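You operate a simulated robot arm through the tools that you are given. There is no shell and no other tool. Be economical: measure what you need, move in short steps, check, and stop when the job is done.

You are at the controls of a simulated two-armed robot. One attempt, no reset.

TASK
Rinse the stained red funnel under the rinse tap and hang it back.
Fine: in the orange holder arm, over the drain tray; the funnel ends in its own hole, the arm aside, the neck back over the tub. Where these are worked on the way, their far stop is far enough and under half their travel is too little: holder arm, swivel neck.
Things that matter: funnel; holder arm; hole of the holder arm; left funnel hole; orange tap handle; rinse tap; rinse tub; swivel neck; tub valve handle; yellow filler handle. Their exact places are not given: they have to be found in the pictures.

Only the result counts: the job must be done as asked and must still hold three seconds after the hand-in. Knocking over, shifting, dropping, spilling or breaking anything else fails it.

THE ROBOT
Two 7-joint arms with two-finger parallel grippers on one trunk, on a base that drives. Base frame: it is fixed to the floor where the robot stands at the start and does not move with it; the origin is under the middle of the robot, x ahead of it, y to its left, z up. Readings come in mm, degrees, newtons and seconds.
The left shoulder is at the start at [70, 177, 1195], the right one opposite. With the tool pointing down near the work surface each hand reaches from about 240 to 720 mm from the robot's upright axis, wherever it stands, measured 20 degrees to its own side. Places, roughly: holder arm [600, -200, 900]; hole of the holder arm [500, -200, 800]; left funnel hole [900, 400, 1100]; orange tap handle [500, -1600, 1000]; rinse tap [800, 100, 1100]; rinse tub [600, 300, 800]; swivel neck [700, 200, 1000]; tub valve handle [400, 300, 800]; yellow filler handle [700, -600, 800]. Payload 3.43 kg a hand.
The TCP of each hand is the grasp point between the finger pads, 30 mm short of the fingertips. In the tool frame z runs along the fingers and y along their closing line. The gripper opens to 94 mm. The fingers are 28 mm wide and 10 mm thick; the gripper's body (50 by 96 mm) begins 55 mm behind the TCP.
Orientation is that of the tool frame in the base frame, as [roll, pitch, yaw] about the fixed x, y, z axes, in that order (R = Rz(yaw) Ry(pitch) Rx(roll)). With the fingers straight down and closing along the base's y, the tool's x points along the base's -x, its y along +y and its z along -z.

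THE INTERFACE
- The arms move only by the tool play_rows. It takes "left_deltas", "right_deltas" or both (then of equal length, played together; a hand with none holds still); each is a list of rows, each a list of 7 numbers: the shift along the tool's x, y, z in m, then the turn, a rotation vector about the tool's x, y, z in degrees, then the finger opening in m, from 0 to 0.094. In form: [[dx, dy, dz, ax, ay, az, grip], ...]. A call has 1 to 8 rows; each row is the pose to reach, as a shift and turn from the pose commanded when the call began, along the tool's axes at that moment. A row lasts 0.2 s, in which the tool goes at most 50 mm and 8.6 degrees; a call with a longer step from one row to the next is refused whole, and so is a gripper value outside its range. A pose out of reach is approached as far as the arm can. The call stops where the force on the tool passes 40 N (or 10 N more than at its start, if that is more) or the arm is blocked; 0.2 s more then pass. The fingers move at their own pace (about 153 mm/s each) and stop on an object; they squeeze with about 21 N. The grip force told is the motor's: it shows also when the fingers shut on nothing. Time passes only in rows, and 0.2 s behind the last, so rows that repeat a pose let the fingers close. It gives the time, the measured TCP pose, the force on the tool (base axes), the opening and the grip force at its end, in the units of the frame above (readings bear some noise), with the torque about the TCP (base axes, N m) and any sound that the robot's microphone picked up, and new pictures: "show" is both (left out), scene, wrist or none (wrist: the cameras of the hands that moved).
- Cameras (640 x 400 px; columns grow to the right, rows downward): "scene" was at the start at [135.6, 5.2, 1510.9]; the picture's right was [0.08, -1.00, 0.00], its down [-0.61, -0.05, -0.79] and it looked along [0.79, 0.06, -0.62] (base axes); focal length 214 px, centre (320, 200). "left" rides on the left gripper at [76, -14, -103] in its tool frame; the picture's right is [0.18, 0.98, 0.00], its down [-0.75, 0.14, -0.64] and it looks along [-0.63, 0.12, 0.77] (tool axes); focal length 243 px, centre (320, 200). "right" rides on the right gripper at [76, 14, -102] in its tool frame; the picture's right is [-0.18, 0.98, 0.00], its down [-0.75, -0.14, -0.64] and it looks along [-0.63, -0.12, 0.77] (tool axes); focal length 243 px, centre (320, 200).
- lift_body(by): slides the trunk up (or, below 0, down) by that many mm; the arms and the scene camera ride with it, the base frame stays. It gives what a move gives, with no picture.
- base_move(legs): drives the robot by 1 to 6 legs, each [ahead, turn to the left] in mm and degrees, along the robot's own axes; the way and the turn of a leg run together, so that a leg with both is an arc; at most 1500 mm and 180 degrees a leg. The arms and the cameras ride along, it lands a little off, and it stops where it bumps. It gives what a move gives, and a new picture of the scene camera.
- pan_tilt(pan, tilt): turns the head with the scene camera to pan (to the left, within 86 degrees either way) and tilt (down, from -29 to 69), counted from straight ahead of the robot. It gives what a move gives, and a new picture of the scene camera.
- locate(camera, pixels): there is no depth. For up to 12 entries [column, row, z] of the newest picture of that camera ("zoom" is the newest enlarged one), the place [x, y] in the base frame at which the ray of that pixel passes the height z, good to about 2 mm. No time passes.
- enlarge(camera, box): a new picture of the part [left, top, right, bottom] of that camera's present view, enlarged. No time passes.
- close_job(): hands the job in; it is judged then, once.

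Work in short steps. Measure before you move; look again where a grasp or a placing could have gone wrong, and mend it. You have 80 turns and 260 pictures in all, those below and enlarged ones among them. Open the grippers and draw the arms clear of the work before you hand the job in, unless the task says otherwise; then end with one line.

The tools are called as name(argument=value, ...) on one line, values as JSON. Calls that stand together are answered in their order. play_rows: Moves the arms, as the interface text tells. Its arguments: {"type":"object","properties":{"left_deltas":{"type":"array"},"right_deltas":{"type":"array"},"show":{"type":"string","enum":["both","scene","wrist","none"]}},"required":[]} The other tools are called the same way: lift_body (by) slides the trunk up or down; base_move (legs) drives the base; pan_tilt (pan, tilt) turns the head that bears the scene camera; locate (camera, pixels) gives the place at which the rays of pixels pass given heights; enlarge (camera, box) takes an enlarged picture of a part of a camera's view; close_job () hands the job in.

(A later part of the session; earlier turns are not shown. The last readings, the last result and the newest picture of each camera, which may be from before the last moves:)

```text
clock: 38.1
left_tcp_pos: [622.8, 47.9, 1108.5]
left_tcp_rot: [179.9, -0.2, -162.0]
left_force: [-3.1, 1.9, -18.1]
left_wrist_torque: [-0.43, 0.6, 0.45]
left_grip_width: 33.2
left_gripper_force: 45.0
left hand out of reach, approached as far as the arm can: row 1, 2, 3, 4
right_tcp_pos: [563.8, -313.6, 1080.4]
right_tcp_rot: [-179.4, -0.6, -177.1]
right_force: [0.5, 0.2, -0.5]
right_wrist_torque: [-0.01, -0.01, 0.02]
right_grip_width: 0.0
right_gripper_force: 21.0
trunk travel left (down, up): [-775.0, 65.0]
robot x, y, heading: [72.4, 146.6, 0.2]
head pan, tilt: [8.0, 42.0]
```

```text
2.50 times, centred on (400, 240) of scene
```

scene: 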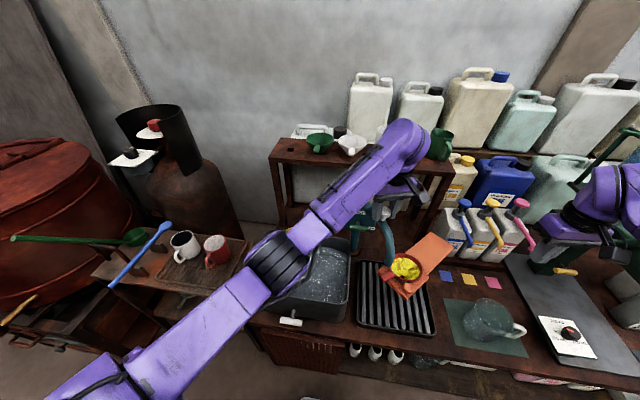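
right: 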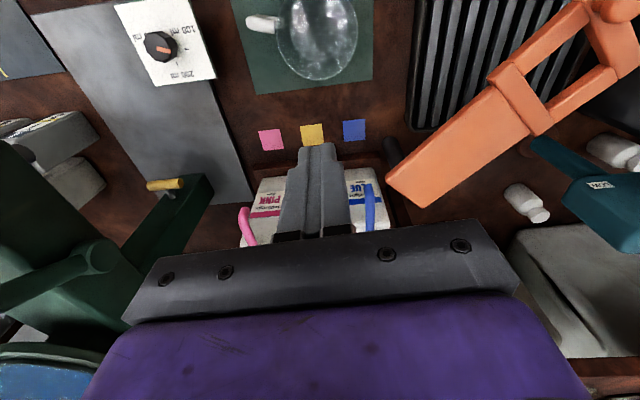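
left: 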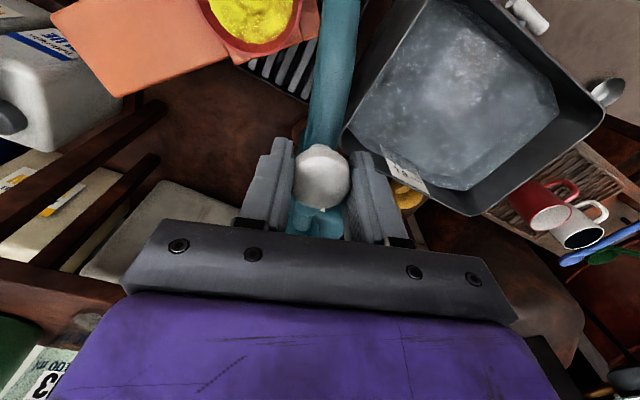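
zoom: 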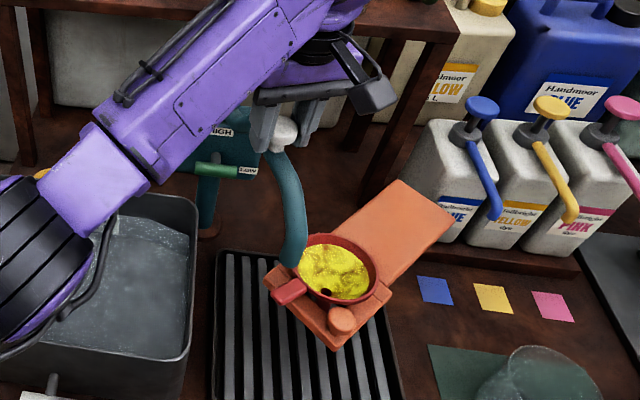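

Left wrist has hit its yaw limit. Release, lift, turn the hand back 40°, and re-straddle the knob to push on.

play_rows(left_deltas=[[0, 0, 0, 0, 0, 0, 0.08], [0, 0, -0.03, 0, 0, 0, 0.08], [0, 0, -0.065, 0, 0, 0, 0.08], [0, 0, -0.065, 0, 0, 8, 0.08], [0, 0, -0.065, 0, 0, 16, 0.08], [0, 0, -0.065, 0, 0, 24, 0.08], [0, 0, -0.065, 0, 0, 32, 0.08], [0, 0, -0.065, 0, 0, 40, 0.08]], show="both")

enlarge(camera="scene", box=[320, 160, 480, 320])

```text
clock: 39.9
left_tcp_pos: [623.5, 47.0, 1176.1]
left_tcp_rot: [-180.0, -0.1, 157.5]
left_force: [1.0, 0.6, 0.0]
left_wrist_torque: [-0.01, -0.02, 0.0]
left_grip_width: 80.0
left_gripper_force: 0.0
right_tcp_pos: [563.0, -313.6, 1080.3]
right_tcp_rot: [-179.4, -0.5, -177.2]
right_force: [0.1, -0.1, -0.1]
right_wrist_torque: [-0.01, 0.03, -0.02]
right_grip_width: 0.0
right_gripper_force: 20.7
trunk travel left (down, up): [-775.0, 65.0]
robot x, y, heading: [71.5, 144.7, 0.5]
head pan, tilt: [8.0, 42.0]
```

scene: 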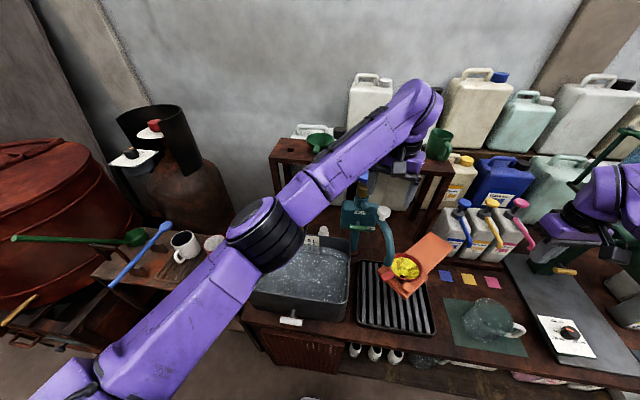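
left: 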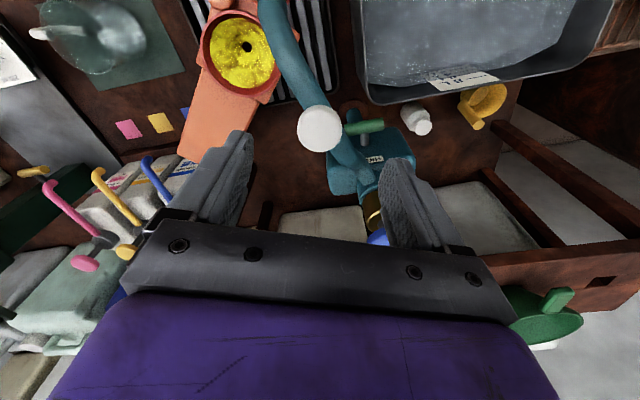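

```text
2.50 times, centred on (400, 240) of scene
```

zoom: 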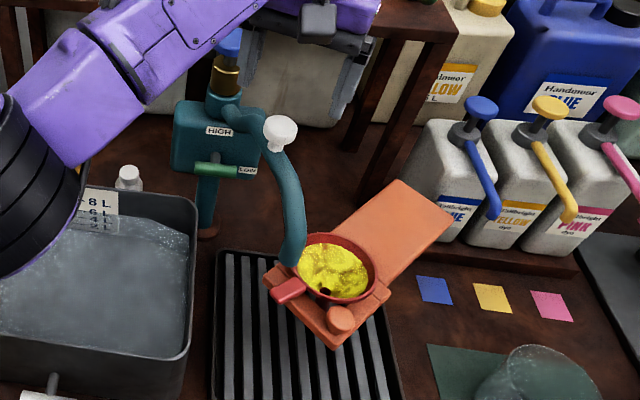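

Lower to hold only the knob's head (TCP z≈1124), close, and move along the remaining arc to (647,4).

play_rows(left_deltas=[[0, 0, 0.03, 0, 0, 0, 0.08], [0, 0.001, 0.053, 0, 0, 0, 0.06], [0, 0.001, 0.053, 0, 0, 0, 0.0], [0, 0.001, 0.053, 0, 0, 0, 0.0], [-0.0143, -0.0136, 0.053, 0, 0, 0, 0.0], [-0.0269, -0.023, 0.053, 0, 0, 0, 0.0], [-0.0393, -0.0308, 0.053, 0, 0, 0, 0.0]], show="both")

enlarge(camera="scene", box=[320, 160, 480, 320])

```text
clock: 41.5
left_tcp_pos: [632.3, 28.8, 1124.0]
left_tcp_rot: [180.0, 0.0, 157.7]
left_force: [2.5, 1.4, -2.8]
left_wrist_torque: [-0.13, -0.16, -0.07]
left_grip_width: 33.1
left_gripper_force: 44.2
left hand out of reach, approached as far as the arm can: row 6, 7
right_tcp_pos: [564.1, -314.5, 1081.9]
right_tcp_rot: [-179.4, -0.5, -177.3]
right_force: [0.6, 0.1, 0.6]
right_wrist_torque: [0.04, 0.01, 0.06]
right_grip_width: 0.1
right_gripper_force: 21.2
trunk travel left (down, up): [-775.0, 65.0]
robot x, y, heading: [68.3, 145.3, 0.2]
head pan, tilt: [8.0, 42.0]
```

scene: 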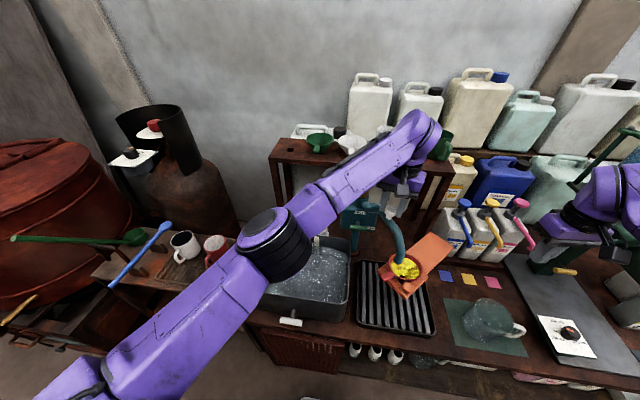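
left: 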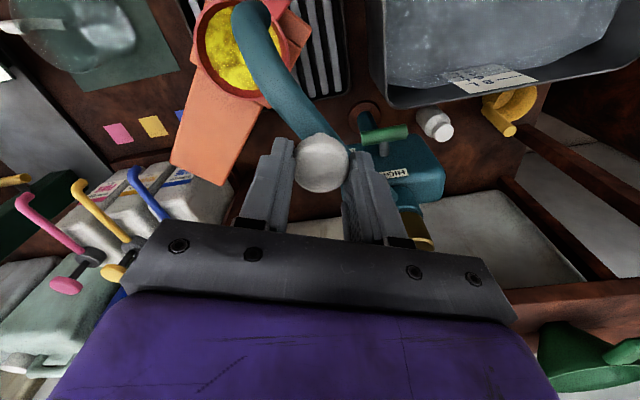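

```text
2.50 times, centred on (400, 240) of scene
```

zoom: 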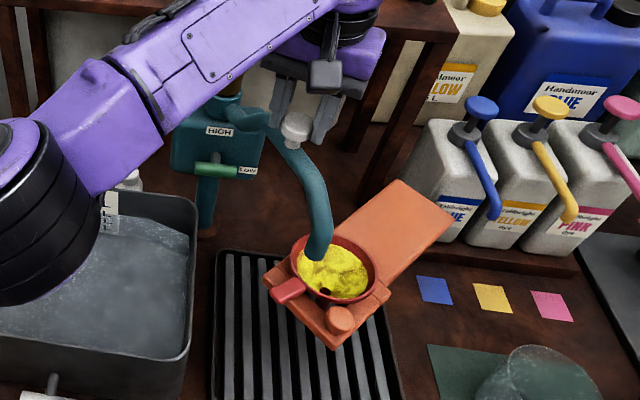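

Tip is over the funnel's left part; need ~11° more. Try turning the hand back around the round knob while gripping, then continue.

play_rows(left_deltas=[[0, 0, 0, 0, 0, 8, 0.0], [0, 0, 0, 0, 0, 16, 0.0], [0, 0, 0, 0, 0, 24, 0.0], [0, 0, 0, 0, 0, 32, 0.0], [-0.0075, -0.006, 0, 0, 0, 32, 0.0], [-0.0155, -0.0118, 0, 0, 0, 32, 0.0], [-0.0233, -0.0167, 0, 0, 0, 32, 0.0]], show="both")

enlarge(camera="scene", box=[320, 160, 480, 320])

```text
clock: 43.1
left_tcp_pos: [631.9, 30.8, 1123.4]
left_tcp_rot: [-179.9, 0.0, 125.7]
left_force: [4.9, 2.8, -2.2]
left_wrist_torque: [-0.27, -0.21, -0.06]
left_grip_width: 33.0
left_gripper_force: 45.6
left hand out of reach, approached as far as the arm can: row 5, 6, 7
right_tcp_pos: [564.8, -314.3, 1081.0]
right_tcp_rot: [-179.3, -0.5, -177.1]
right_force: [0.1, -0.3, -0.1]
right_wrist_torque: [-0.03, -0.01, -0.01]
right_grip_width: 0.1
right_gripper_force: 20.7
trunk travel left (down, up): [-775.0, 65.0]
robot x, y, heading: [73.3, 141.9, 0.3]
head pan, tilt: [8.0, 42.0]
```

scene: 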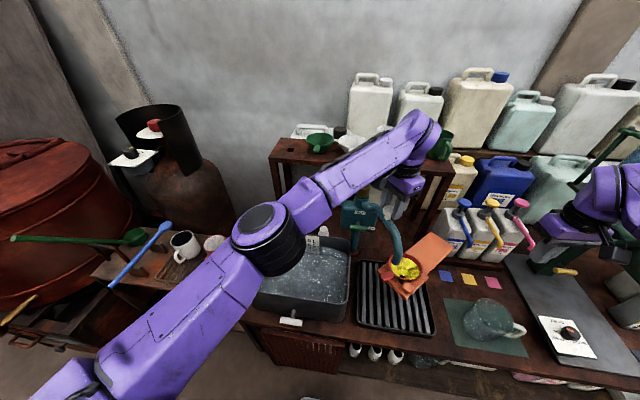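
left: 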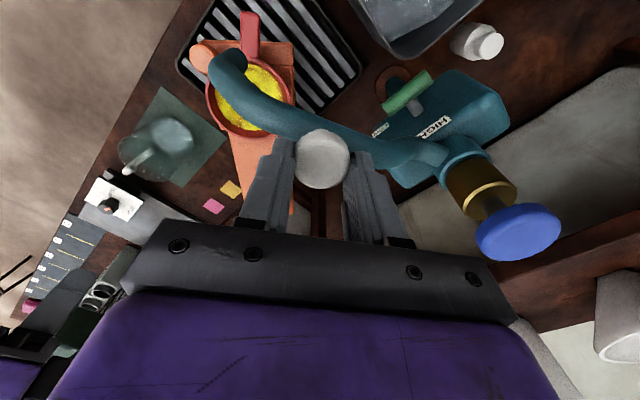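

```text
2.50 times, centred on (400, 240) of scene
```

zoom: 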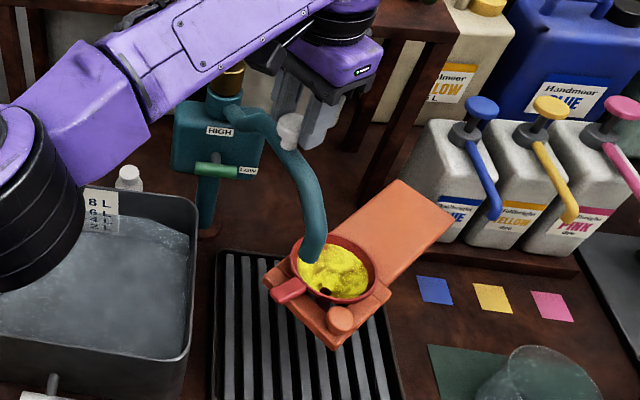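

Left arm is at its limit here; I'll park it to the left and finish the swing with the right hand, which is also to press the button.

play_rows(left_deltas=[[0, 0, 0, 0, 0, 0, 0.07], [0, 0, -0.045, 0, 0, 0, 0.07], [0, 0, -0.09, 0, 0, 0, 0.07], [0.04, 0.015, -0.1, 0, 0, 0, 0.07], [0.085, 0.03, -0.11, 0, 0, 0, 0.07], [0.13, 0.045, -0.12, 0, 0, 0, 0.07], [0.175, 0.06, -0.13, 0, 0, 0, 0.07], [0.22, 0.08, -0.13, 0, 0, 0, 0.07]], right_deltas=[[0, 0.0, 0, 0, 0, 0, 0], [0, 0.0, -0.03, 0, 0, 0, 0], [0, 0, -0.07, 0, 0, 0, 0], [0, 0.0, -0.11, 0, 0, 0, 0], [0, 0.03, -0.14, 0, 0, 0, 0], [0, 0.07, -0.14, 0, 0, 0, 0], [0, 0.11, -0.14, 0, 0, 0, 0], [0, 0.15, -0.14, 0, 0, 0, 0]], show="both")

```text
clock: 44.9
left_tcp_pos: [563.8, 258.4, 1253.6]
left_tcp_rot: [-179.8, 0.2, 125.8]
left_force: [-0.3, 0.4, 0.3]
left_wrist_torque: [-0.04, 0.0, 0.02]
left_grip_width: 70.1
left_gripper_force: 0.0
left hand out of reach, approached as far as the arm can: row 2, 3
right_tcp_pos: [556.2, -158.7, 1222.0]
right_tcp_rot: [-179.3, -0.4, -177.1]
right_force: [0.7, -0.3, 0.4]
right_wrist_torque: [-0.01, 0.01, -0.02]
right_grip_width: 0.0
right_gripper_force: 21.3
trunk travel left (down, up): [-775.0, 65.0]
robot x, y, heading: [69.9, 147.8, 0.2]
head pan, tilt: [8.0, 42.0]
```

scene: 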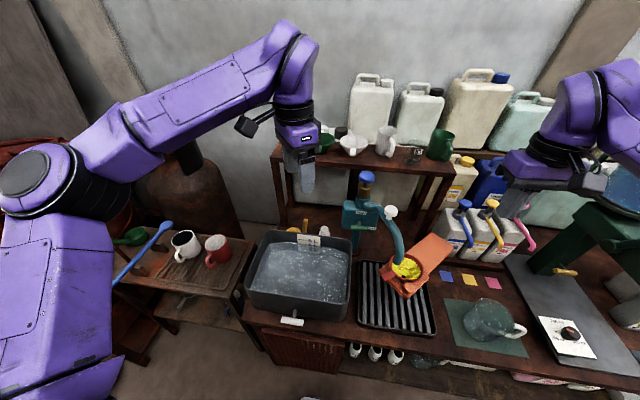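
right: 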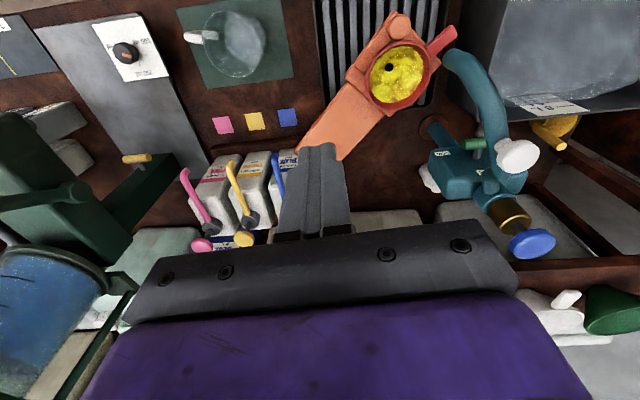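
left: 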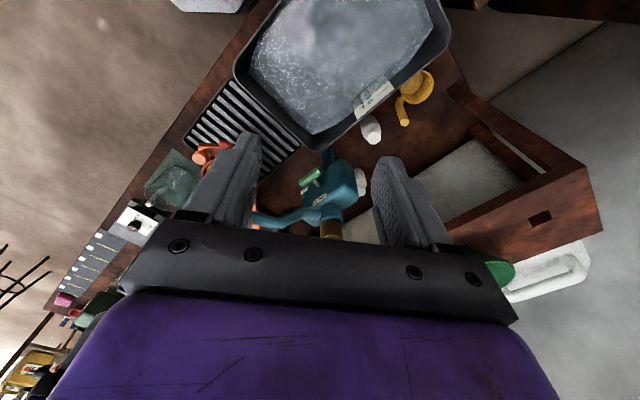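

Locate the neck knob now in right (517,155) and scene (391,212), and the tip.

locate(camera="right", pixels=[[517, 155, 1105], [533, 243, 1110]])

locate(camera="scene", pixels=[[391, 211.5, 1105], [400, 262, 980]])

enlarge(camera="scene", box=[340, 160, 460, 310])

```text
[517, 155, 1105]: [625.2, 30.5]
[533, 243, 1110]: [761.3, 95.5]
```

```text
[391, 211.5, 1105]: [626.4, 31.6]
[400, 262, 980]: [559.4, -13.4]
```

```text
2.67 times, centred on (400, 235) of scene
```

zoom: 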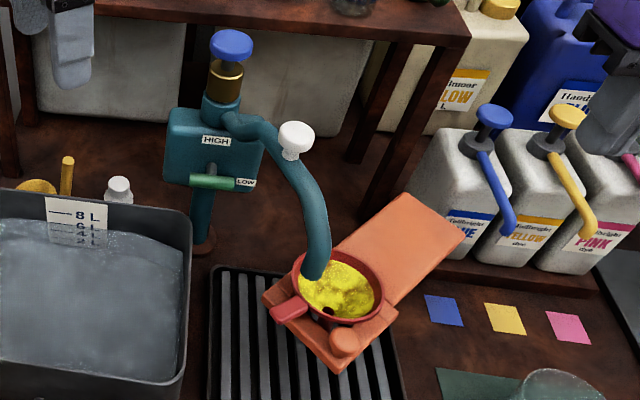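

Knob ≈ (627,31,1103). Right hand goes above it, descends to grip the head.

play_rows(right_deltas=[[-0.016, 0.037, 0, 0, 0, 0, 0.07], [-0.033, 0.074, 0, 0, 0, 0, 0.07], [-0.049, 0.111, 0, 0, 0, 0, 0.07], [-0.065, 0.148, 0.01, 0, 0, 0, 0.07], [-0.082, 0.185, 0.02, 0, 0, 0, 0.07], [-0.082, 0.185, 0.02, 0, 0, 0, 0.07]], show="both")

```text
clock: 46.3
left_tcp_pos: [564.5, 251.5, 1255.0]
left_tcp_rot: [179.9, -0.1, 125.8]
left_force: [0.2, -0.1, 0.0]
left_wrist_torque: [0.02, -0.02, -0.03]
left_grip_width: 69.9
left_gripper_force: 0.1
right_tcp_pos: [630.2, 22.1, 1195.8]
right_tcp_rot: [-179.5, -0.4, -177.3]
right_force: [-0.3, 0.5, -0.7]
right_wrist_torque: [-0.03, 0.02, 0.0]
right_grip_width: 69.9
right_gripper_force: 0.0
trunk travel left (down, up): [-775.0, 65.0]
robot x, y, heading: [74.2, 146.2, 0.4]
head pan, tilt: [8.0, 42.0]
```

scene: 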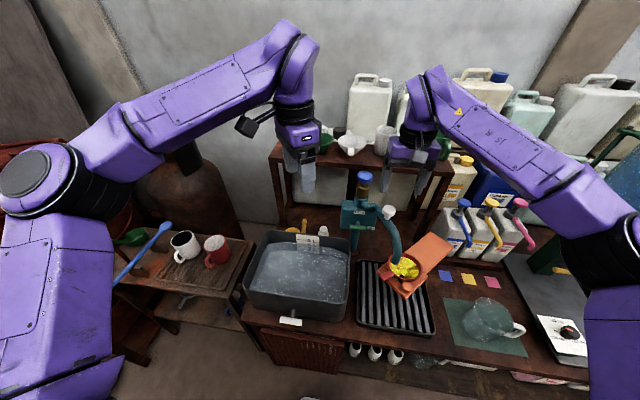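
right: 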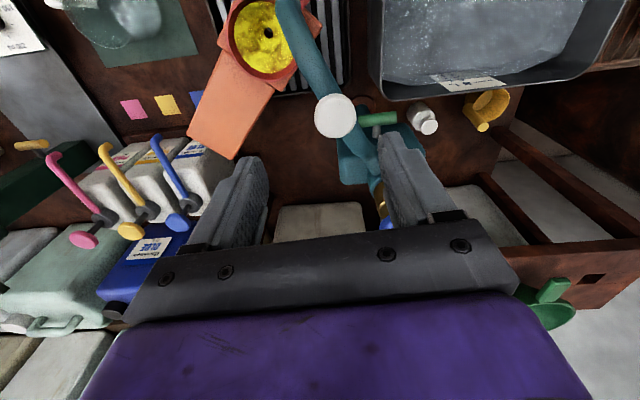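

Descend, close on the knob and swing to (647,4).

play_rows(right_deltas=[[0.003, 0.009, 0.03, 0, 0, 0, 0.07], [0.003, 0.009, 0.072, 0, 0, 0, 0.07], [0.003, 0.009, 0.072, 0, 0, 0, 0.0], [0.003, 0.009, 0.072, 0, 0, 0, 0.0], [-0.0043, -0.0044, 0.072, 0, 0, 0, 0.0], [-0.0147, -0.018, 0.072, 0, 0, 0, 0.0]], show="both")

enlarge(camera="scene", box=[340, 160, 460, 310])

```text
clock: 47.7
left_tcp_pos: [565.9, 253.2, 1254.0]
left_tcp_rot: [180.0, -0.1, 125.8]
left_force: [0.2, 0.6, 0.3]
left_wrist_torque: [0.03, 0.0, 0.02]
left_grip_width: 70.0
left_gripper_force: 0.1
right_tcp_pos: [646.4, 5.4, 1124.0]
right_tcp_rot: [-179.5, -0.7, -177.1]
right_force: [-3.6, 3.6, -11.2]
right_wrist_torque: [0.57, 0.21, 0.73]
right_grip_width: 33.3
right_gripper_force: 45.6
trunk travel left (down, up): [-775.0, 65.0]
robot x, y, heading: [73.9, 146.8, 0.1]
head pan, tilt: [8.0, 42.0]
```

scene: 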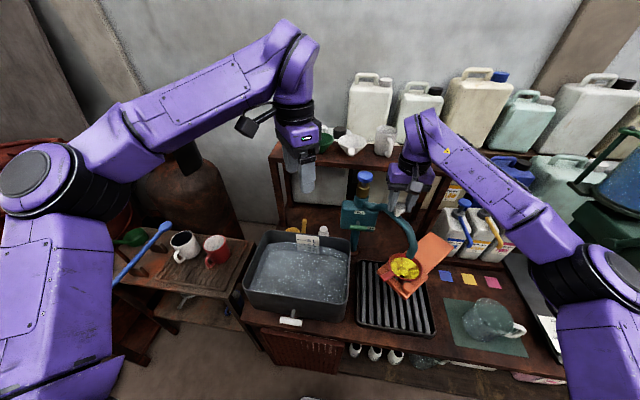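
right: 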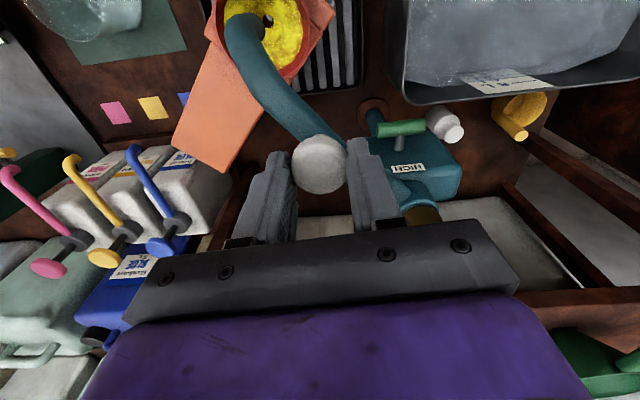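

```text
2.67 times, centred on (400, 235) of scene
```

zoom: 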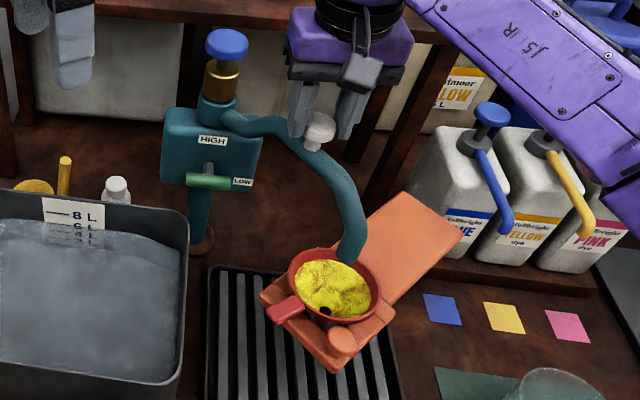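

Check the neck tip position against the funnel centre.

locate(camera="scene", pixels=[[410, 256.5, 980], [410, 256.5, 970], [405, 267.5, 912], [393, 265, 912], [418, 270, 912]])

locate(camera="right", pixels=[[242, 25, 980], [242, 25, 970], [268, 20, 870]])

enlarge(camera="right", box=[180, 0, 380, 125])

```text
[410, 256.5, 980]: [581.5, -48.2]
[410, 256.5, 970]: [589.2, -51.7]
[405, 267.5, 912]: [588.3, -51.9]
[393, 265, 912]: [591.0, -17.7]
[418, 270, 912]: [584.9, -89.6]
```

```text
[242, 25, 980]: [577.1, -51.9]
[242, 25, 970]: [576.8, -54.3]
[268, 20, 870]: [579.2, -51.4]
```

```text
3.20 times, centred on (280, 62) of right
```

zoom: 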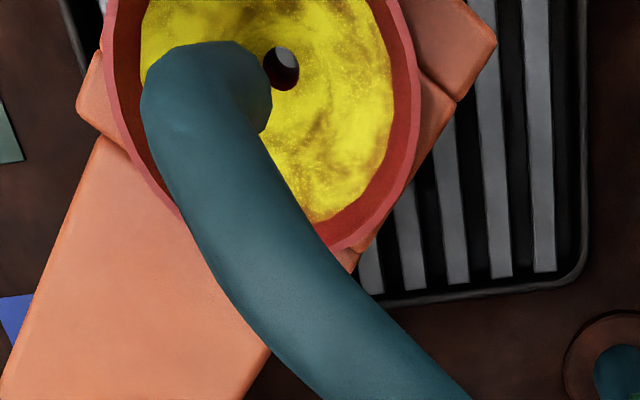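

The tip (579,−50) is right over the funnel's centre (583,−50). Release the knob, lift, close the fingers and move with a 42° forward tilt to above the blue button (763,97).

play_rows(right_deltas=[[0, 0, 0, 0, 0, 0, 0.07], [0, 0, -0.04, 0, 0, 0, 0.07], [0, 0, -0.085, 0, 0, 0, 0.06], [-0.02, 0.017, -0.095, 0, -8.4, 0, 0.0], [-0.04, 0.035, -0.095, 0, -16.8, 0, 0.0], [-0.06, 0.052, -0.09, 0, -25.2, 0, 0.0], [-0.08, 0.07, -0.085, 0, -33.6, 0, 0.0], [-0.1, 0.087, -0.08, 0, -42, 0, 0.0]], show="both")

enlarge(camera="scene", box=[330, 130, 450, 280])

```text
clock: 49.5
left_tcp_pos: [565.5, 253.8, 1253.8]
left_tcp_rot: [-179.9, -0.1, 125.8]
left_force: [0.2, 0.2, 0.0]
left_wrist_torque: [0.04, 0.01, -0.02]
left_grip_width: 70.1
left_gripper_force: 0.2
right_tcp_pos: [742.6, 102.0, 1203.6]
right_tcp_rot: [-179.2, 41.6, -176.6]
right_force: [0.6, 0.5, -0.1]
right_wrist_torque: [0.02, 0.02, -0.01]
right_grip_width: 0.1
right_gripper_force: 20.8
trunk travel left (down, up): [-775.0, 65.0]
robot x, y, heading: [71.4, 143.3, 0.5]
head pan, tilt: [8.0, 42.0]
```

scene: 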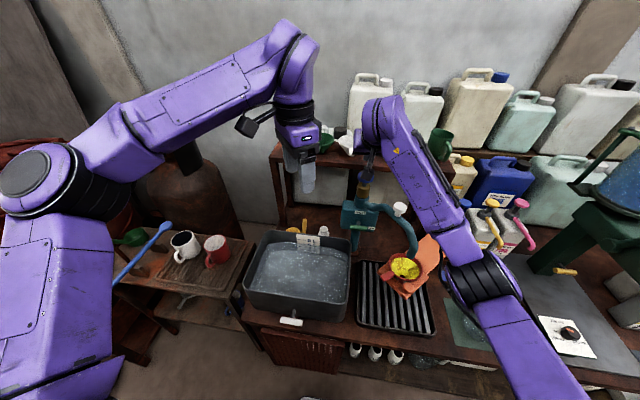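
right: 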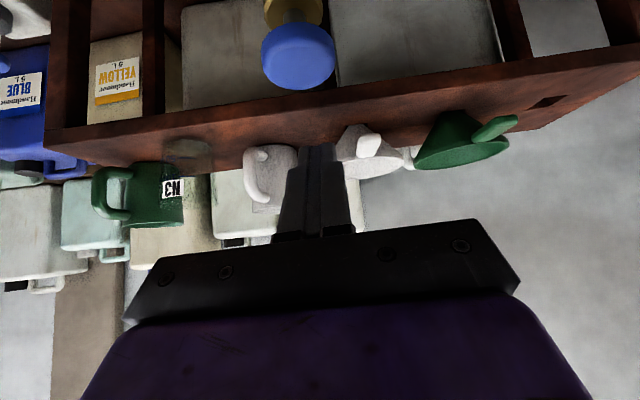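

```text
2.67 times, centred on (390, 205) of scene
```

zoom: 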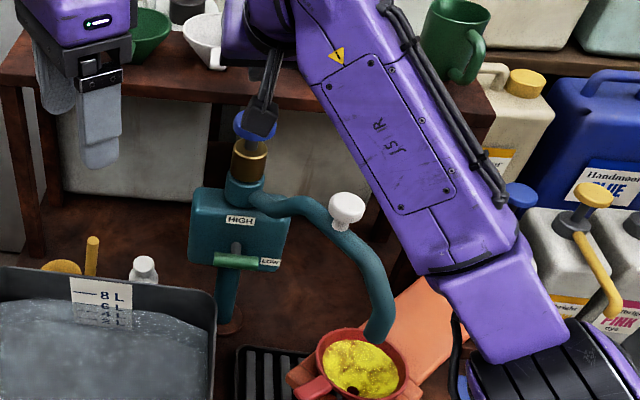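

Find the button relative to the hand: right picture (298,52).

locate(camera="right", pixels=[[298, 52, 1115], [298, 52, 1105], [298, 45, 1118]])

```text
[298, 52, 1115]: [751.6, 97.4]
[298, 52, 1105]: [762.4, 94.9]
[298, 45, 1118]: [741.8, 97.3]
```

Button ≈ (762,96). Lower the fingertip onto it: 45 mm fast, then slow until force/travel.

play_rows(right_deltas=[[0.015, -0.005, 0.017, 0, 0, 0, 0], [0.03, -0.005, 0.034, 0, 0, 0, 0], [0.037, -0.005, 0.041, 0, 0, 0, 0], [0.042, -0.005, 0.047, 0, 0, 0, 0], [0.047, -0.005, 0.053, 0, 0, 0, 0], [0.051, -0.005, 0.057, 0, 0, 0, 0]], show="both")

enlarge(camera="scene", box=[330, 160, 450, 310])

```text
clock: 50.9
left_tcp_pos: [564.2, 255.0, 1255.0]
left_tcp_rot: [180.0, 0.1, 125.8]
left_force: [-0.3, -0.3, -0.6]
left_wrist_torque: [-0.01, 0.01, 0.01]
left_grip_width: 70.1
left_gripper_force: 0.0
right_tcp_pos: [739.4, 94.1, 1131.9]
right_tcp_rot: [-179.0, 42.3, -176.6]
right_force: [10.5, 2.1, 24.8]
right_wrist_torque: [0.1, -0.57, 0.0]
right_grip_width: 0.0
right_gripper_force: 20.5
trunk travel left (down, up): [-775.0, 65.0]
robot x, y, heading: [76.6, 142.9, 0.4]
head pan, tilt: [8.0, 42.0]
```

scene: 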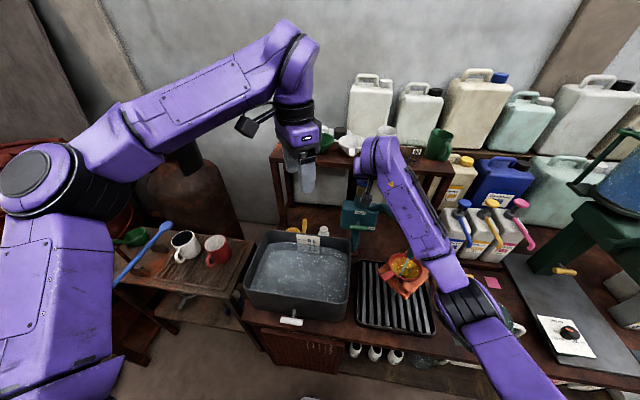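
right: 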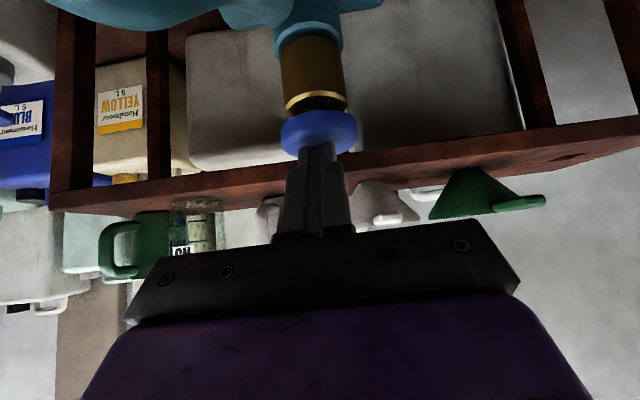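

```text
2.67 times, centred on (390, 235) of scene
```

zoom: 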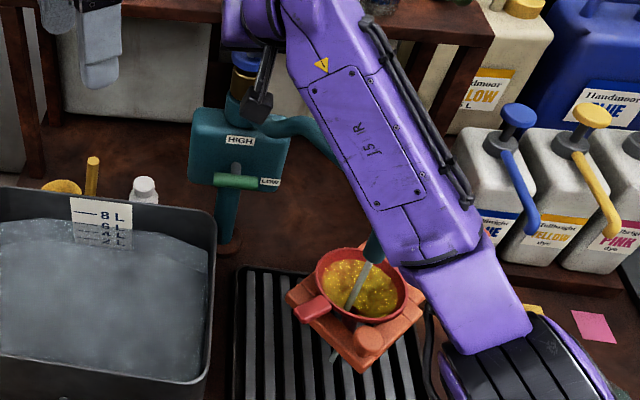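

Water is running into the funnel and out of its spout. Hold the button and watch the stain.

play_rows(right_deltas=[[0, 0, 0, 0, 0, 0, 0], [0, 0, 0, 0, 0, 0, 0], [0, 0, 0, 0, 0, 0, 0], [0, 0, 0, 0, 0, 0, 0], [0, 0, 0, 0, 0, 0, 0]], show="none")

enlarge(camera="scene", box=[330, 160, 450, 310])

```text
clock: 52.1
left_tcp_pos: [562.8, 254.5, 1255.7]
left_tcp_rot: [179.9, 0.2, 125.7]
left_force: [0.4, -0.3, 0.2]
left_wrist_torque: [0.0, -0.03, -0.01]
left_grip_width: 69.8
left_gripper_force: 0.2
right_tcp_pos: [739.2, 95.2, 1131.3]
right_tcp_rot: [-179.1, 42.0, -176.5]
right_force: [15.0, 1.0, 33.3]
right_wrist_torque: [0.1, -0.77, -0.08]
right_grip_width: 0.0
right_gripper_force: 20.7
trunk travel left (down, up): [-775.0, 65.0]
robot x, y, heading: [74.0, 144.7, 0.5]
head pan, tilt: [8.0, 42.0]
```

```text
2.67 times, centred on (390, 235) of scene
```

zoom: 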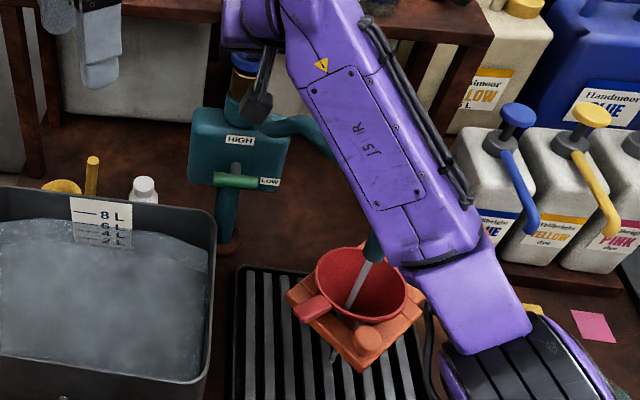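

The stain is gone. Hold briefly more, then lift off the button and see whether the water stops.

play_rows(right_deltas=[[0, 0, 0, 0, 0, 0, 0], [0, 0, 0, 0, 0, 0, 0], [-0.01, 0, -0.011, 0, 0, 0, 0], [-0.03, 0, -0.033, 0, 0, 0, 0], [-0.055, 0, -0.061, 0, 0, 0, 0], [-0.055, 0, -0.061, 0, 0, 0, 0]], show="scene")

enlarge(camera="scene", box=[330, 160, 450, 310])

```text
clock: 53.5
left_tcp_pos: [566.4, 253.6, 1253.7]
left_tcp_rot: [-180.0, 0.0, 125.8]
left_force: [0.1, 0.1, 0.6]
left_wrist_torque: [0.01, 0.05, -0.02]
left_grip_width: 70.3
left_gripper_force: 0.1
right_tcp_pos: [741.4, 95.8, 1208.4]
right_tcp_rot: [-179.3, 41.5, -176.6]
right_force: [0.4, 1.1, 0.8]
right_wrist_torque: [0.0, 0.02, -0.02]
right_grip_width: 0.1
right_gripper_force: 20.9
trunk travel left (down, up): [-775.0, 65.0]
robot x, y, heading: [70.1, 144.1, 0.4]
head pan, tilt: [8.0, 42.0]
```

scene: 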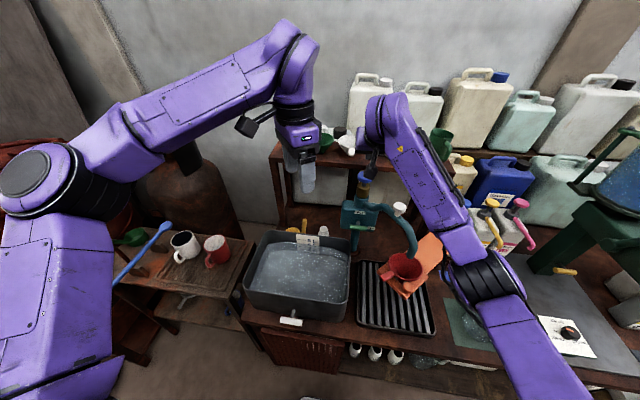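

```text
2.67 times, centred on (390, 235) of scene
```

zoom: 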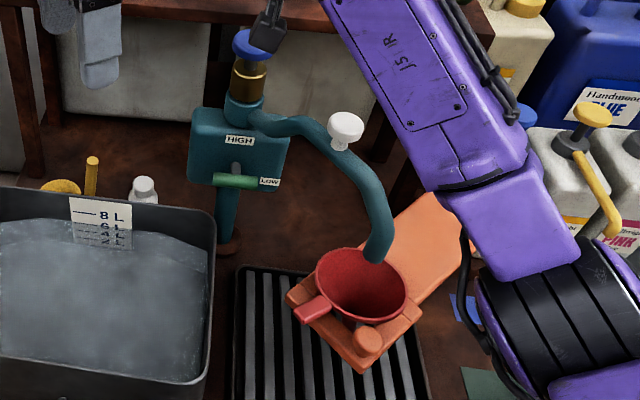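

Water has stopped and the funnel is clean. Right hand returns upright above the neck knob (646,5).

play_rows(right_deltas=[[0.016, -0.017, -0.018, 0, 8.3, 0, 0.0], [0.032, -0.034, -0.032, 0, 16.6, 0, 0.0], [0.048, -0.051, -0.044, 0, 24.9, 0, 0.03], [0.064, -0.068, -0.053, 0, 33.2, 0, 0.06], [0.08, -0.085, -0.06, 0, 41.5, 0, 0.07], [0.08, -0.085, -0.06, 0, 41.5, 0, 0.07]], show="wrist")

locate(camera="scene", pixels=[[399.5, 208.5, 1105]])

```text
clock: 54.9
left_tcp_pos: [564.6, 253.8, 1253.6]
left_tcp_rot: [180.0, 0.0, 125.8]
left_force: [-0.3, 0.0, -0.5]
left_wrist_torque: [-0.01, 0.0, -0.01]
left_grip_width: 70.1
left_gripper_force: 0.1
right_tcp_pos: [647.6, 4.5, 1201.2]
right_tcp_rot: [-179.3, -0.1, -177.2]
right_force: [-0.2, 0.1, -0.9]
right_wrist_torque: [0.0, 0.0, 0.02]
right_grip_width: 70.0
right_gripper_force: 0.1
trunk travel left (down, up): [-775.0, 65.0]
robot x, y, heading: [73.4, 144.3, 0.1]
head pan, tilt: [8.0, 42.0]
```

right: 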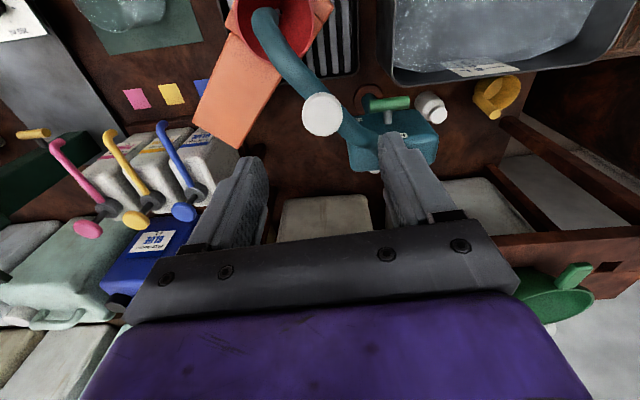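

```text
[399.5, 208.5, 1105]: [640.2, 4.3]
```

Descend, grip the knob and swing the neck back along the arc; the left hand steps 100 mm aside.

play_rows(right_deltas=[[0, 0, 0.04, 0, 0, 0, 0.07], [0, 0, 0.077, 0, 0, 0, 0.07], [0, 0, 0.077, 0, 0, 0, 0.0], [0, 0, 0.077, 0, 0, 0, 0.0], [0.0161, 0.0303, 0.077, 0, 0, 0, 0.0], [0.0239, 0.0551, 0.077, 0, 0, 0, 0.0], [0.027, 0.0806, 0.077, 0, 0, 0, 0.0], [0.0257, 0.1066, 0.077, 0, 0, 0, 0.0]], left_deltas=[[0.02, 0.015, 0, 0, 0, 0, 0.07], [0.04, 0.03, 0, 0, 0, 0, 0.07], [0.06, 0.045, 0, 0, 0, 0, 0.07], [0.08, 0.058, 0, 0, 0, 0, 0.07], [0.08, 0.058, 0, 0, 0, 0, 0.07], [0.08, 0.058, 0, 0, 0, 0, 0.07], [0.08, 0.058, 0, 0, 0, 0, 0.07], [0.08, 0.058, 0, 0, 0, 0, 0.07]], show="both")

```text
clock: 56.7
left_tcp_pos: [563.3, 350.7, 1251.6]
left_tcp_rot: [-180.0, -0.1, 125.8]
left_force: [0.3, -0.7, 0.1]
left_wrist_torque: [0.02, -0.04, 0.01]
left_grip_width: 69.9
left_gripper_force: 0.1
right_tcp_pos: [616.0, 108.1, 1122.2]
right_tcp_rot: [-179.5, 0.0, -177.2]
right_force: [-3.0, -4.3, -4.8]
right_wrist_torque: [-0.09, 0.13, -0.85]
right_grip_width: 32.6
right_gripper_force: 44.8
trunk travel left (down, up): [-775.0, 65.0]
robot x, y, heading: [72.0, 145.0, -0.1]
head pan, tilt: [8.0, 42.0]
```

scene: 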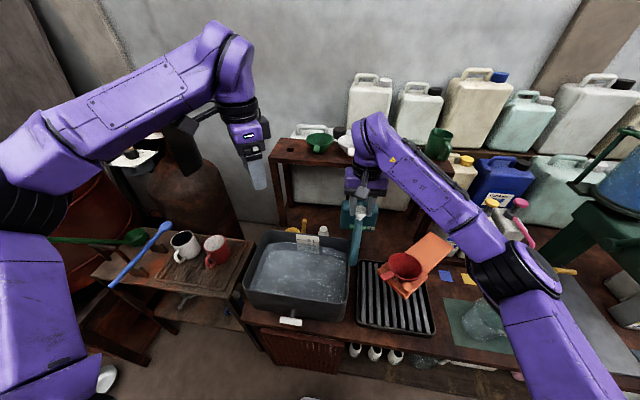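
right: 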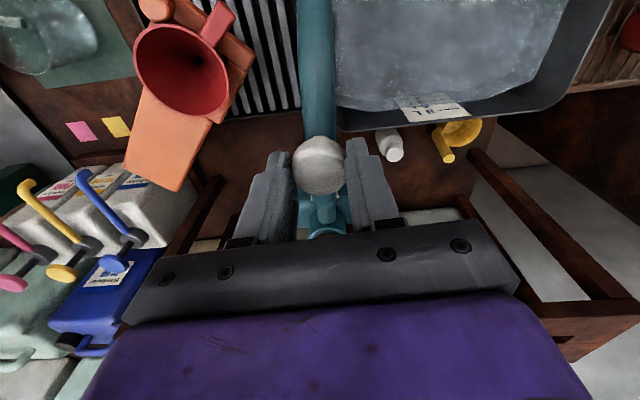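
left: 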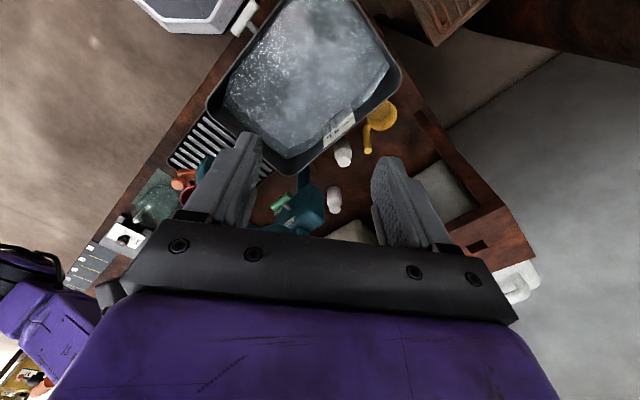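

Continue the swing to the original place (648,190).

play_rows(right_deltas=[[-0.0053, 0.0258, 0, 0, 0, 0, 0.0], [-0.0155, 0.0493, 0, 0, 0, 0, 0.0], [-0.0264, 0.0668, 0, 0, 0, 0, 0.0], [-0.0363, 0.0793, 0, 0, 0, 0, 0.0]], show="both")

```text
clock: 57.7
left_tcp_pos: [564.2, 350.3, 1252.2]
left_tcp_rot: [179.9, 0.0, 125.7]
left_force: [0.9, -0.2, -0.1]
left_wrist_torque: [-0.02, 0.03, 0.03]
left_grip_width: 69.8
left_gripper_force: 0.0
right_tcp_pos: [648.8, 188.8, 1122.4]
right_tcp_rot: [-179.4, 0.1, -177.3]
right_force: [-4.3, -7.9, 2.3]
right_wrist_torque: [0.11, -0.07, -1.13]
right_grip_width: 33.1
right_gripper_force: 44.6
trunk travel left (down, up): [-775.0, 65.0]
robot x, y, heading: [69.4, 144.1, 0.4]
head pan, tilt: [8.0, 42.0]
```

scene: 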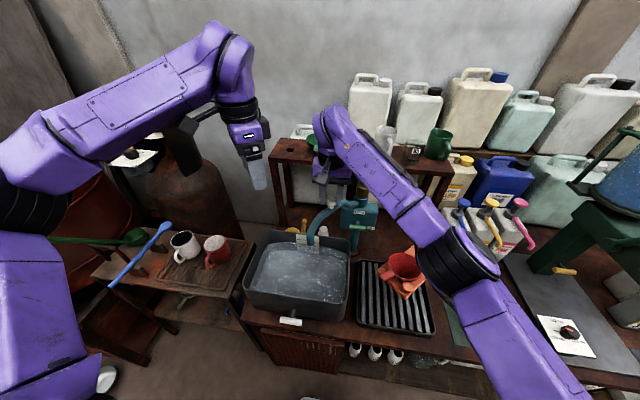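
right: 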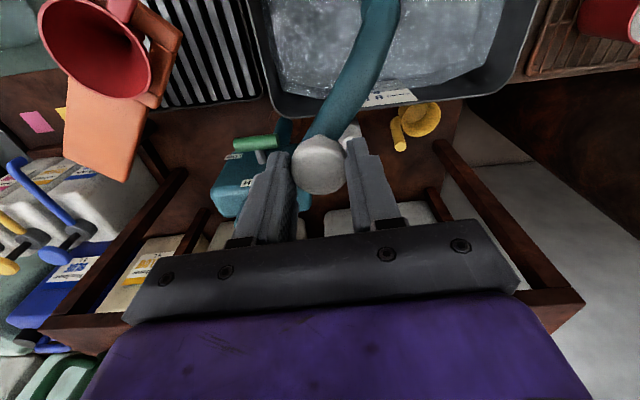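

Neck is back over the tub at its original place. Release, lift and park the right hand to the right.

play_rows(right_deltas=[[0, 0, 0, 0, 0, 0, 0.07], [0, 0, -0.04, 0, 0, 0, 0.07], [0, 0, -0.085, 0, 0, 0, 0.07], [0.018, -0.044, -0.09, 0, 0, 0, 0.05], [0.036, -0.088, -0.09, 0, 0, 0, 0.0], [0.054, -0.132, -0.09, 0, 0, 0, 0.0], [0.072, -0.176, -0.09, 0, 0, 0, 0.0], [0.09, -0.22, -0.09, 0, 0, 0, 0.0]], show="none")

play_rows(right_deltas=[[0, -0.045, 0, 0, 0, 0, 0], [0, -0.09, 0, 0, 0, 0, 0], [0, -0.135, 0, 0, 0, 0, 0], [0, -0.18, 0, 0, 0, 0, 0], [0, -0.225, 0, 0, 0, 0, 0], [0, -0.27, 0, 0, 0, 0, 0]], show="both")

enlarge(camera="scene", box=[290, 160, 450, 310])

```text
clock: 59.5
left_tcp_pos: [562.9, 348.8, 1253.4]
left_tcp_rot: [179.8, -0.1, 125.8]
left_force: [-1.1, -0.3, 0.4]
left_wrist_torque: [0.01, -0.02, 0.01]
left_grip_width: 69.9
left_gripper_force: 0.0
right_tcp_pos: [564.7, -37.0, 1214.4]
right_tcp_rot: [-179.5, 0.1, -177.2]
right_force: [-0.1, -0.1, 0.1]
right_wrist_torque: [0.02, 0.01, 0.0]
right_grip_width: 0.3
right_gripper_force: 20.6
trunk travel left (down, up): [-775.0, 65.0]
robot x, y, heading: [73.8, 145.2, 0.1]
head pan, tilt: [8.0, 42.0]
```

```text
clock: 60.9
left_tcp_pos: [564.6, 351.9, 1253.4]
left_tcp_rot: [-180.0, 0.0, 125.8]
left_force: [-0.1, 0.1, 0.8]
left_wrist_torque: [0.01, -0.03, -0.01]
left_grip_width: 70.0
left_gripper_force: 0.1
right_tcp_pos: [580.5, -306.0, 1216.7]
right_tcp_rot: [-179.4, 0.0, -177.1]
right_force: [-0.7, 0.1, 0.7]
right_wrist_torque: [0.02, 0.03, 0.0]
right_grip_width: 0.0
right_gripper_force: 21.1
trunk travel left (down, up): [-775.0, 65.0]
robot x, y, heading: [73.7, 141.9, 0.3]
head pan, tilt: [8.0, 42.0]
```

scene: 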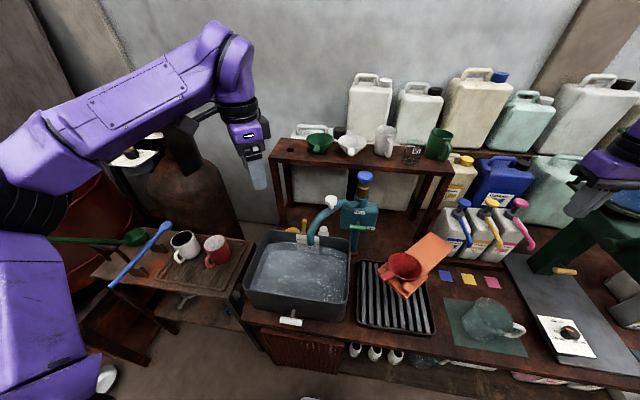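
right: 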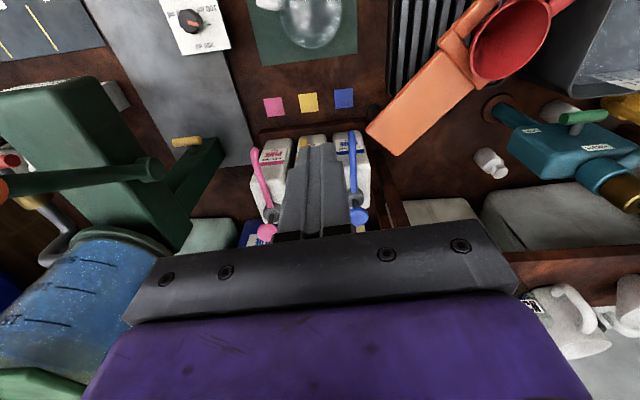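

```text
2.67 times, centred on (370, 235) of scene
```

zoom: 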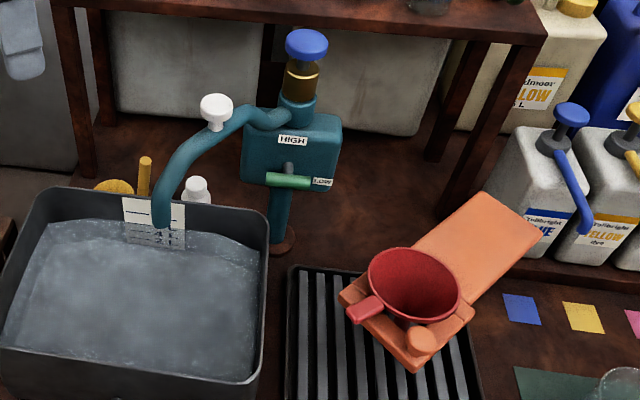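

Everything as wanted. Now the left hand returns to fetch the funnel with the same 45° tilt: first to (487,91,1180).

play_rows(left_deltas=[[-0.027, -0.036, 0.005, 0, -7.5, 0, 0.06], [-0.055, -0.072, 0.015, 0, -15, 0, 0.06], [-0.083, -0.107, 0.03, 0, -22.5, 0, 0.06], [-0.11, -0.143, 0.045, 0, -30, 0, 0.06], [-0.138, -0.179, 0.06, 0, -37.5, 0, 0.06], [-0.166, -0.2145, 0.073, 0, -45, 0, 0.06]], show="wrist")

locate(camera="scene", pixels=[[383.5, 277, 915], [386, 275, 912], [391, 272, 912], [405, 266, 912]])

```text
clock: 62.3
left_tcp_pos: [488.3, 90.4, 1180.2]
left_tcp_rot: [179.9, 45.1, 125.8]
left_force: [-0.4, -0.6, 1.1]
left_wrist_torque: [0.02, 0.05, -0.01]
left_grip_width: 60.1
left_gripper_force: 0.1
right_tcp_pos: [578.9, -305.8, 1217.7]
right_tcp_rot: [-179.5, 0.1, -177.1]
right_force: [-0.3, -0.3, 0.3]
right_wrist_torque: [-0.01, -0.01, -0.02]
right_grip_width: 0.0
right_gripper_force: 21.4
trunk travel left (down, up): [-775.0, 65.0]
robot x, y, heading: [73.5, 145.2, 0.3]
head pan, tilt: [8.0, 42.0]
```

left: 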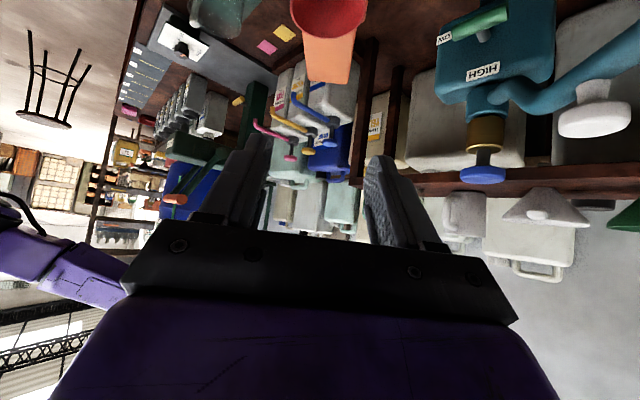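

```text
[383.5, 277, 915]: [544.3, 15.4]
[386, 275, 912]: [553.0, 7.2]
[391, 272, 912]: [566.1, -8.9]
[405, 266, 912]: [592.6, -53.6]
```

Handle runs from tip ≈ (541,20) toward the funnel centre ≈ (586,−51). Descend to (488,90,1010), then advance to 70 mm short of the grasp and look.

play_rows(left_deltas=[[0.03, 0, 0.03, 0, 0, 0, 0.06], [0.06, 0, 0.06, 0, 0, 0, 0.06], [0.09, 0, 0.09, 0, 0, 0, 0.06], [0.12, 0, 0.12, 0, 0, 0, 0.06], [0.12, 0, 0.155, 0, 0, 0, 0.06], [0.12, 0, 0.189, 0, 0, 0, 0.06]], show="wrist")

enlarge(camera="left", box=[200, 0, 440, 200])

enlarge(camera="scene", box=[340, 220, 460, 320])

```text
clock: 63.7
left_tcp_pos: [519.7, 52.0, 960.7]
left_tcp_rot: [180.0, 45.0, 125.7]
left_force: [0.4, 0.0, -0.1]
left_wrist_torque: [0.04, 0.01, 0.01]
left_grip_width: 60.3
left_gripper_force: 0.0
right_tcp_pos: [581.1, -305.0, 1216.7]
right_tcp_rot: [-179.5, 0.0, -177.2]
right_force: [-0.9, -0.1, -0.2]
right_wrist_torque: [0.01, 0.0, 0.01]
right_grip_width: 0.0
right_gripper_force: 20.9
trunk travel left (down, up): [-775.0, 65.0]
robot x, y, heading: [73.8, 145.6, 0.1]
head pan, tilt: [8.0, 42.0]
```

left: 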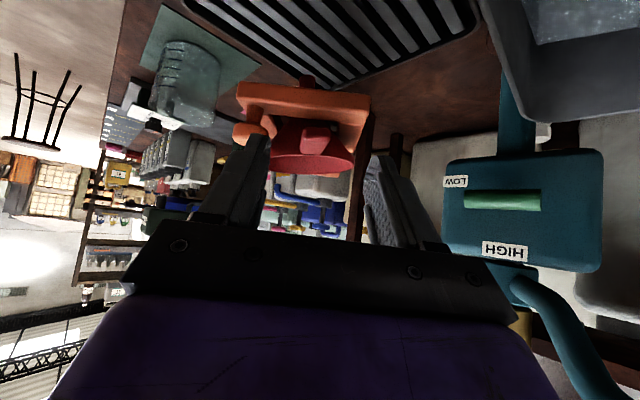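

```text
2.00 times, centred on (320, 100) of left
```

zoom: 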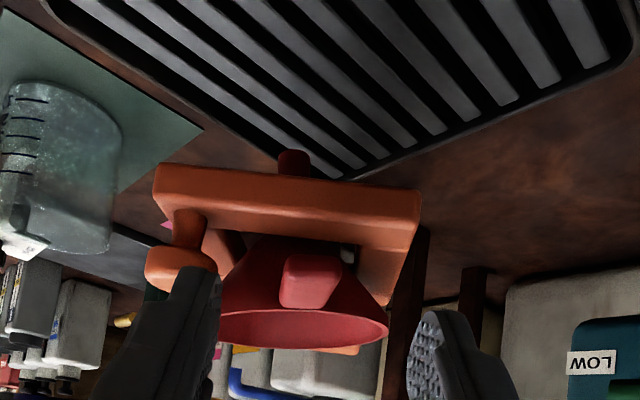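

```text
4.00 times, centred on (400, 270) of scene
```

zoom: 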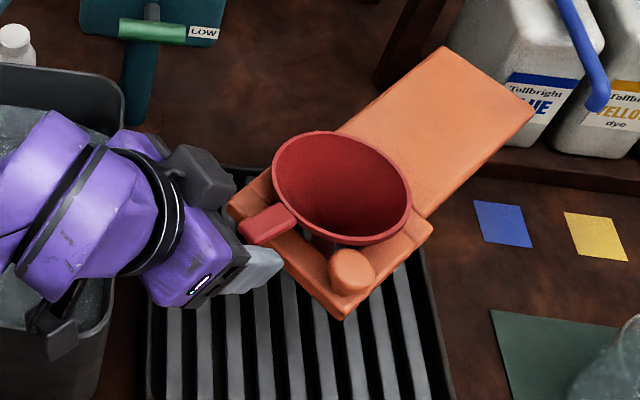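

Locate the handle tip in left (316,140).

locate(camera="left", pixels=[[316, 142, 915], [316, 142, 905], [327, 137, 910], [301, 137, 910]])

locate(camera="scene", pixels=[[382, 279, 915], [382, 279, 905]])

```text
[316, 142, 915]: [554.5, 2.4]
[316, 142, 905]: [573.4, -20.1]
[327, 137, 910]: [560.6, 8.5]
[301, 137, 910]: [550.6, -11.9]
```

```text
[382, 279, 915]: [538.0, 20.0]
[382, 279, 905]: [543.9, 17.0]
```

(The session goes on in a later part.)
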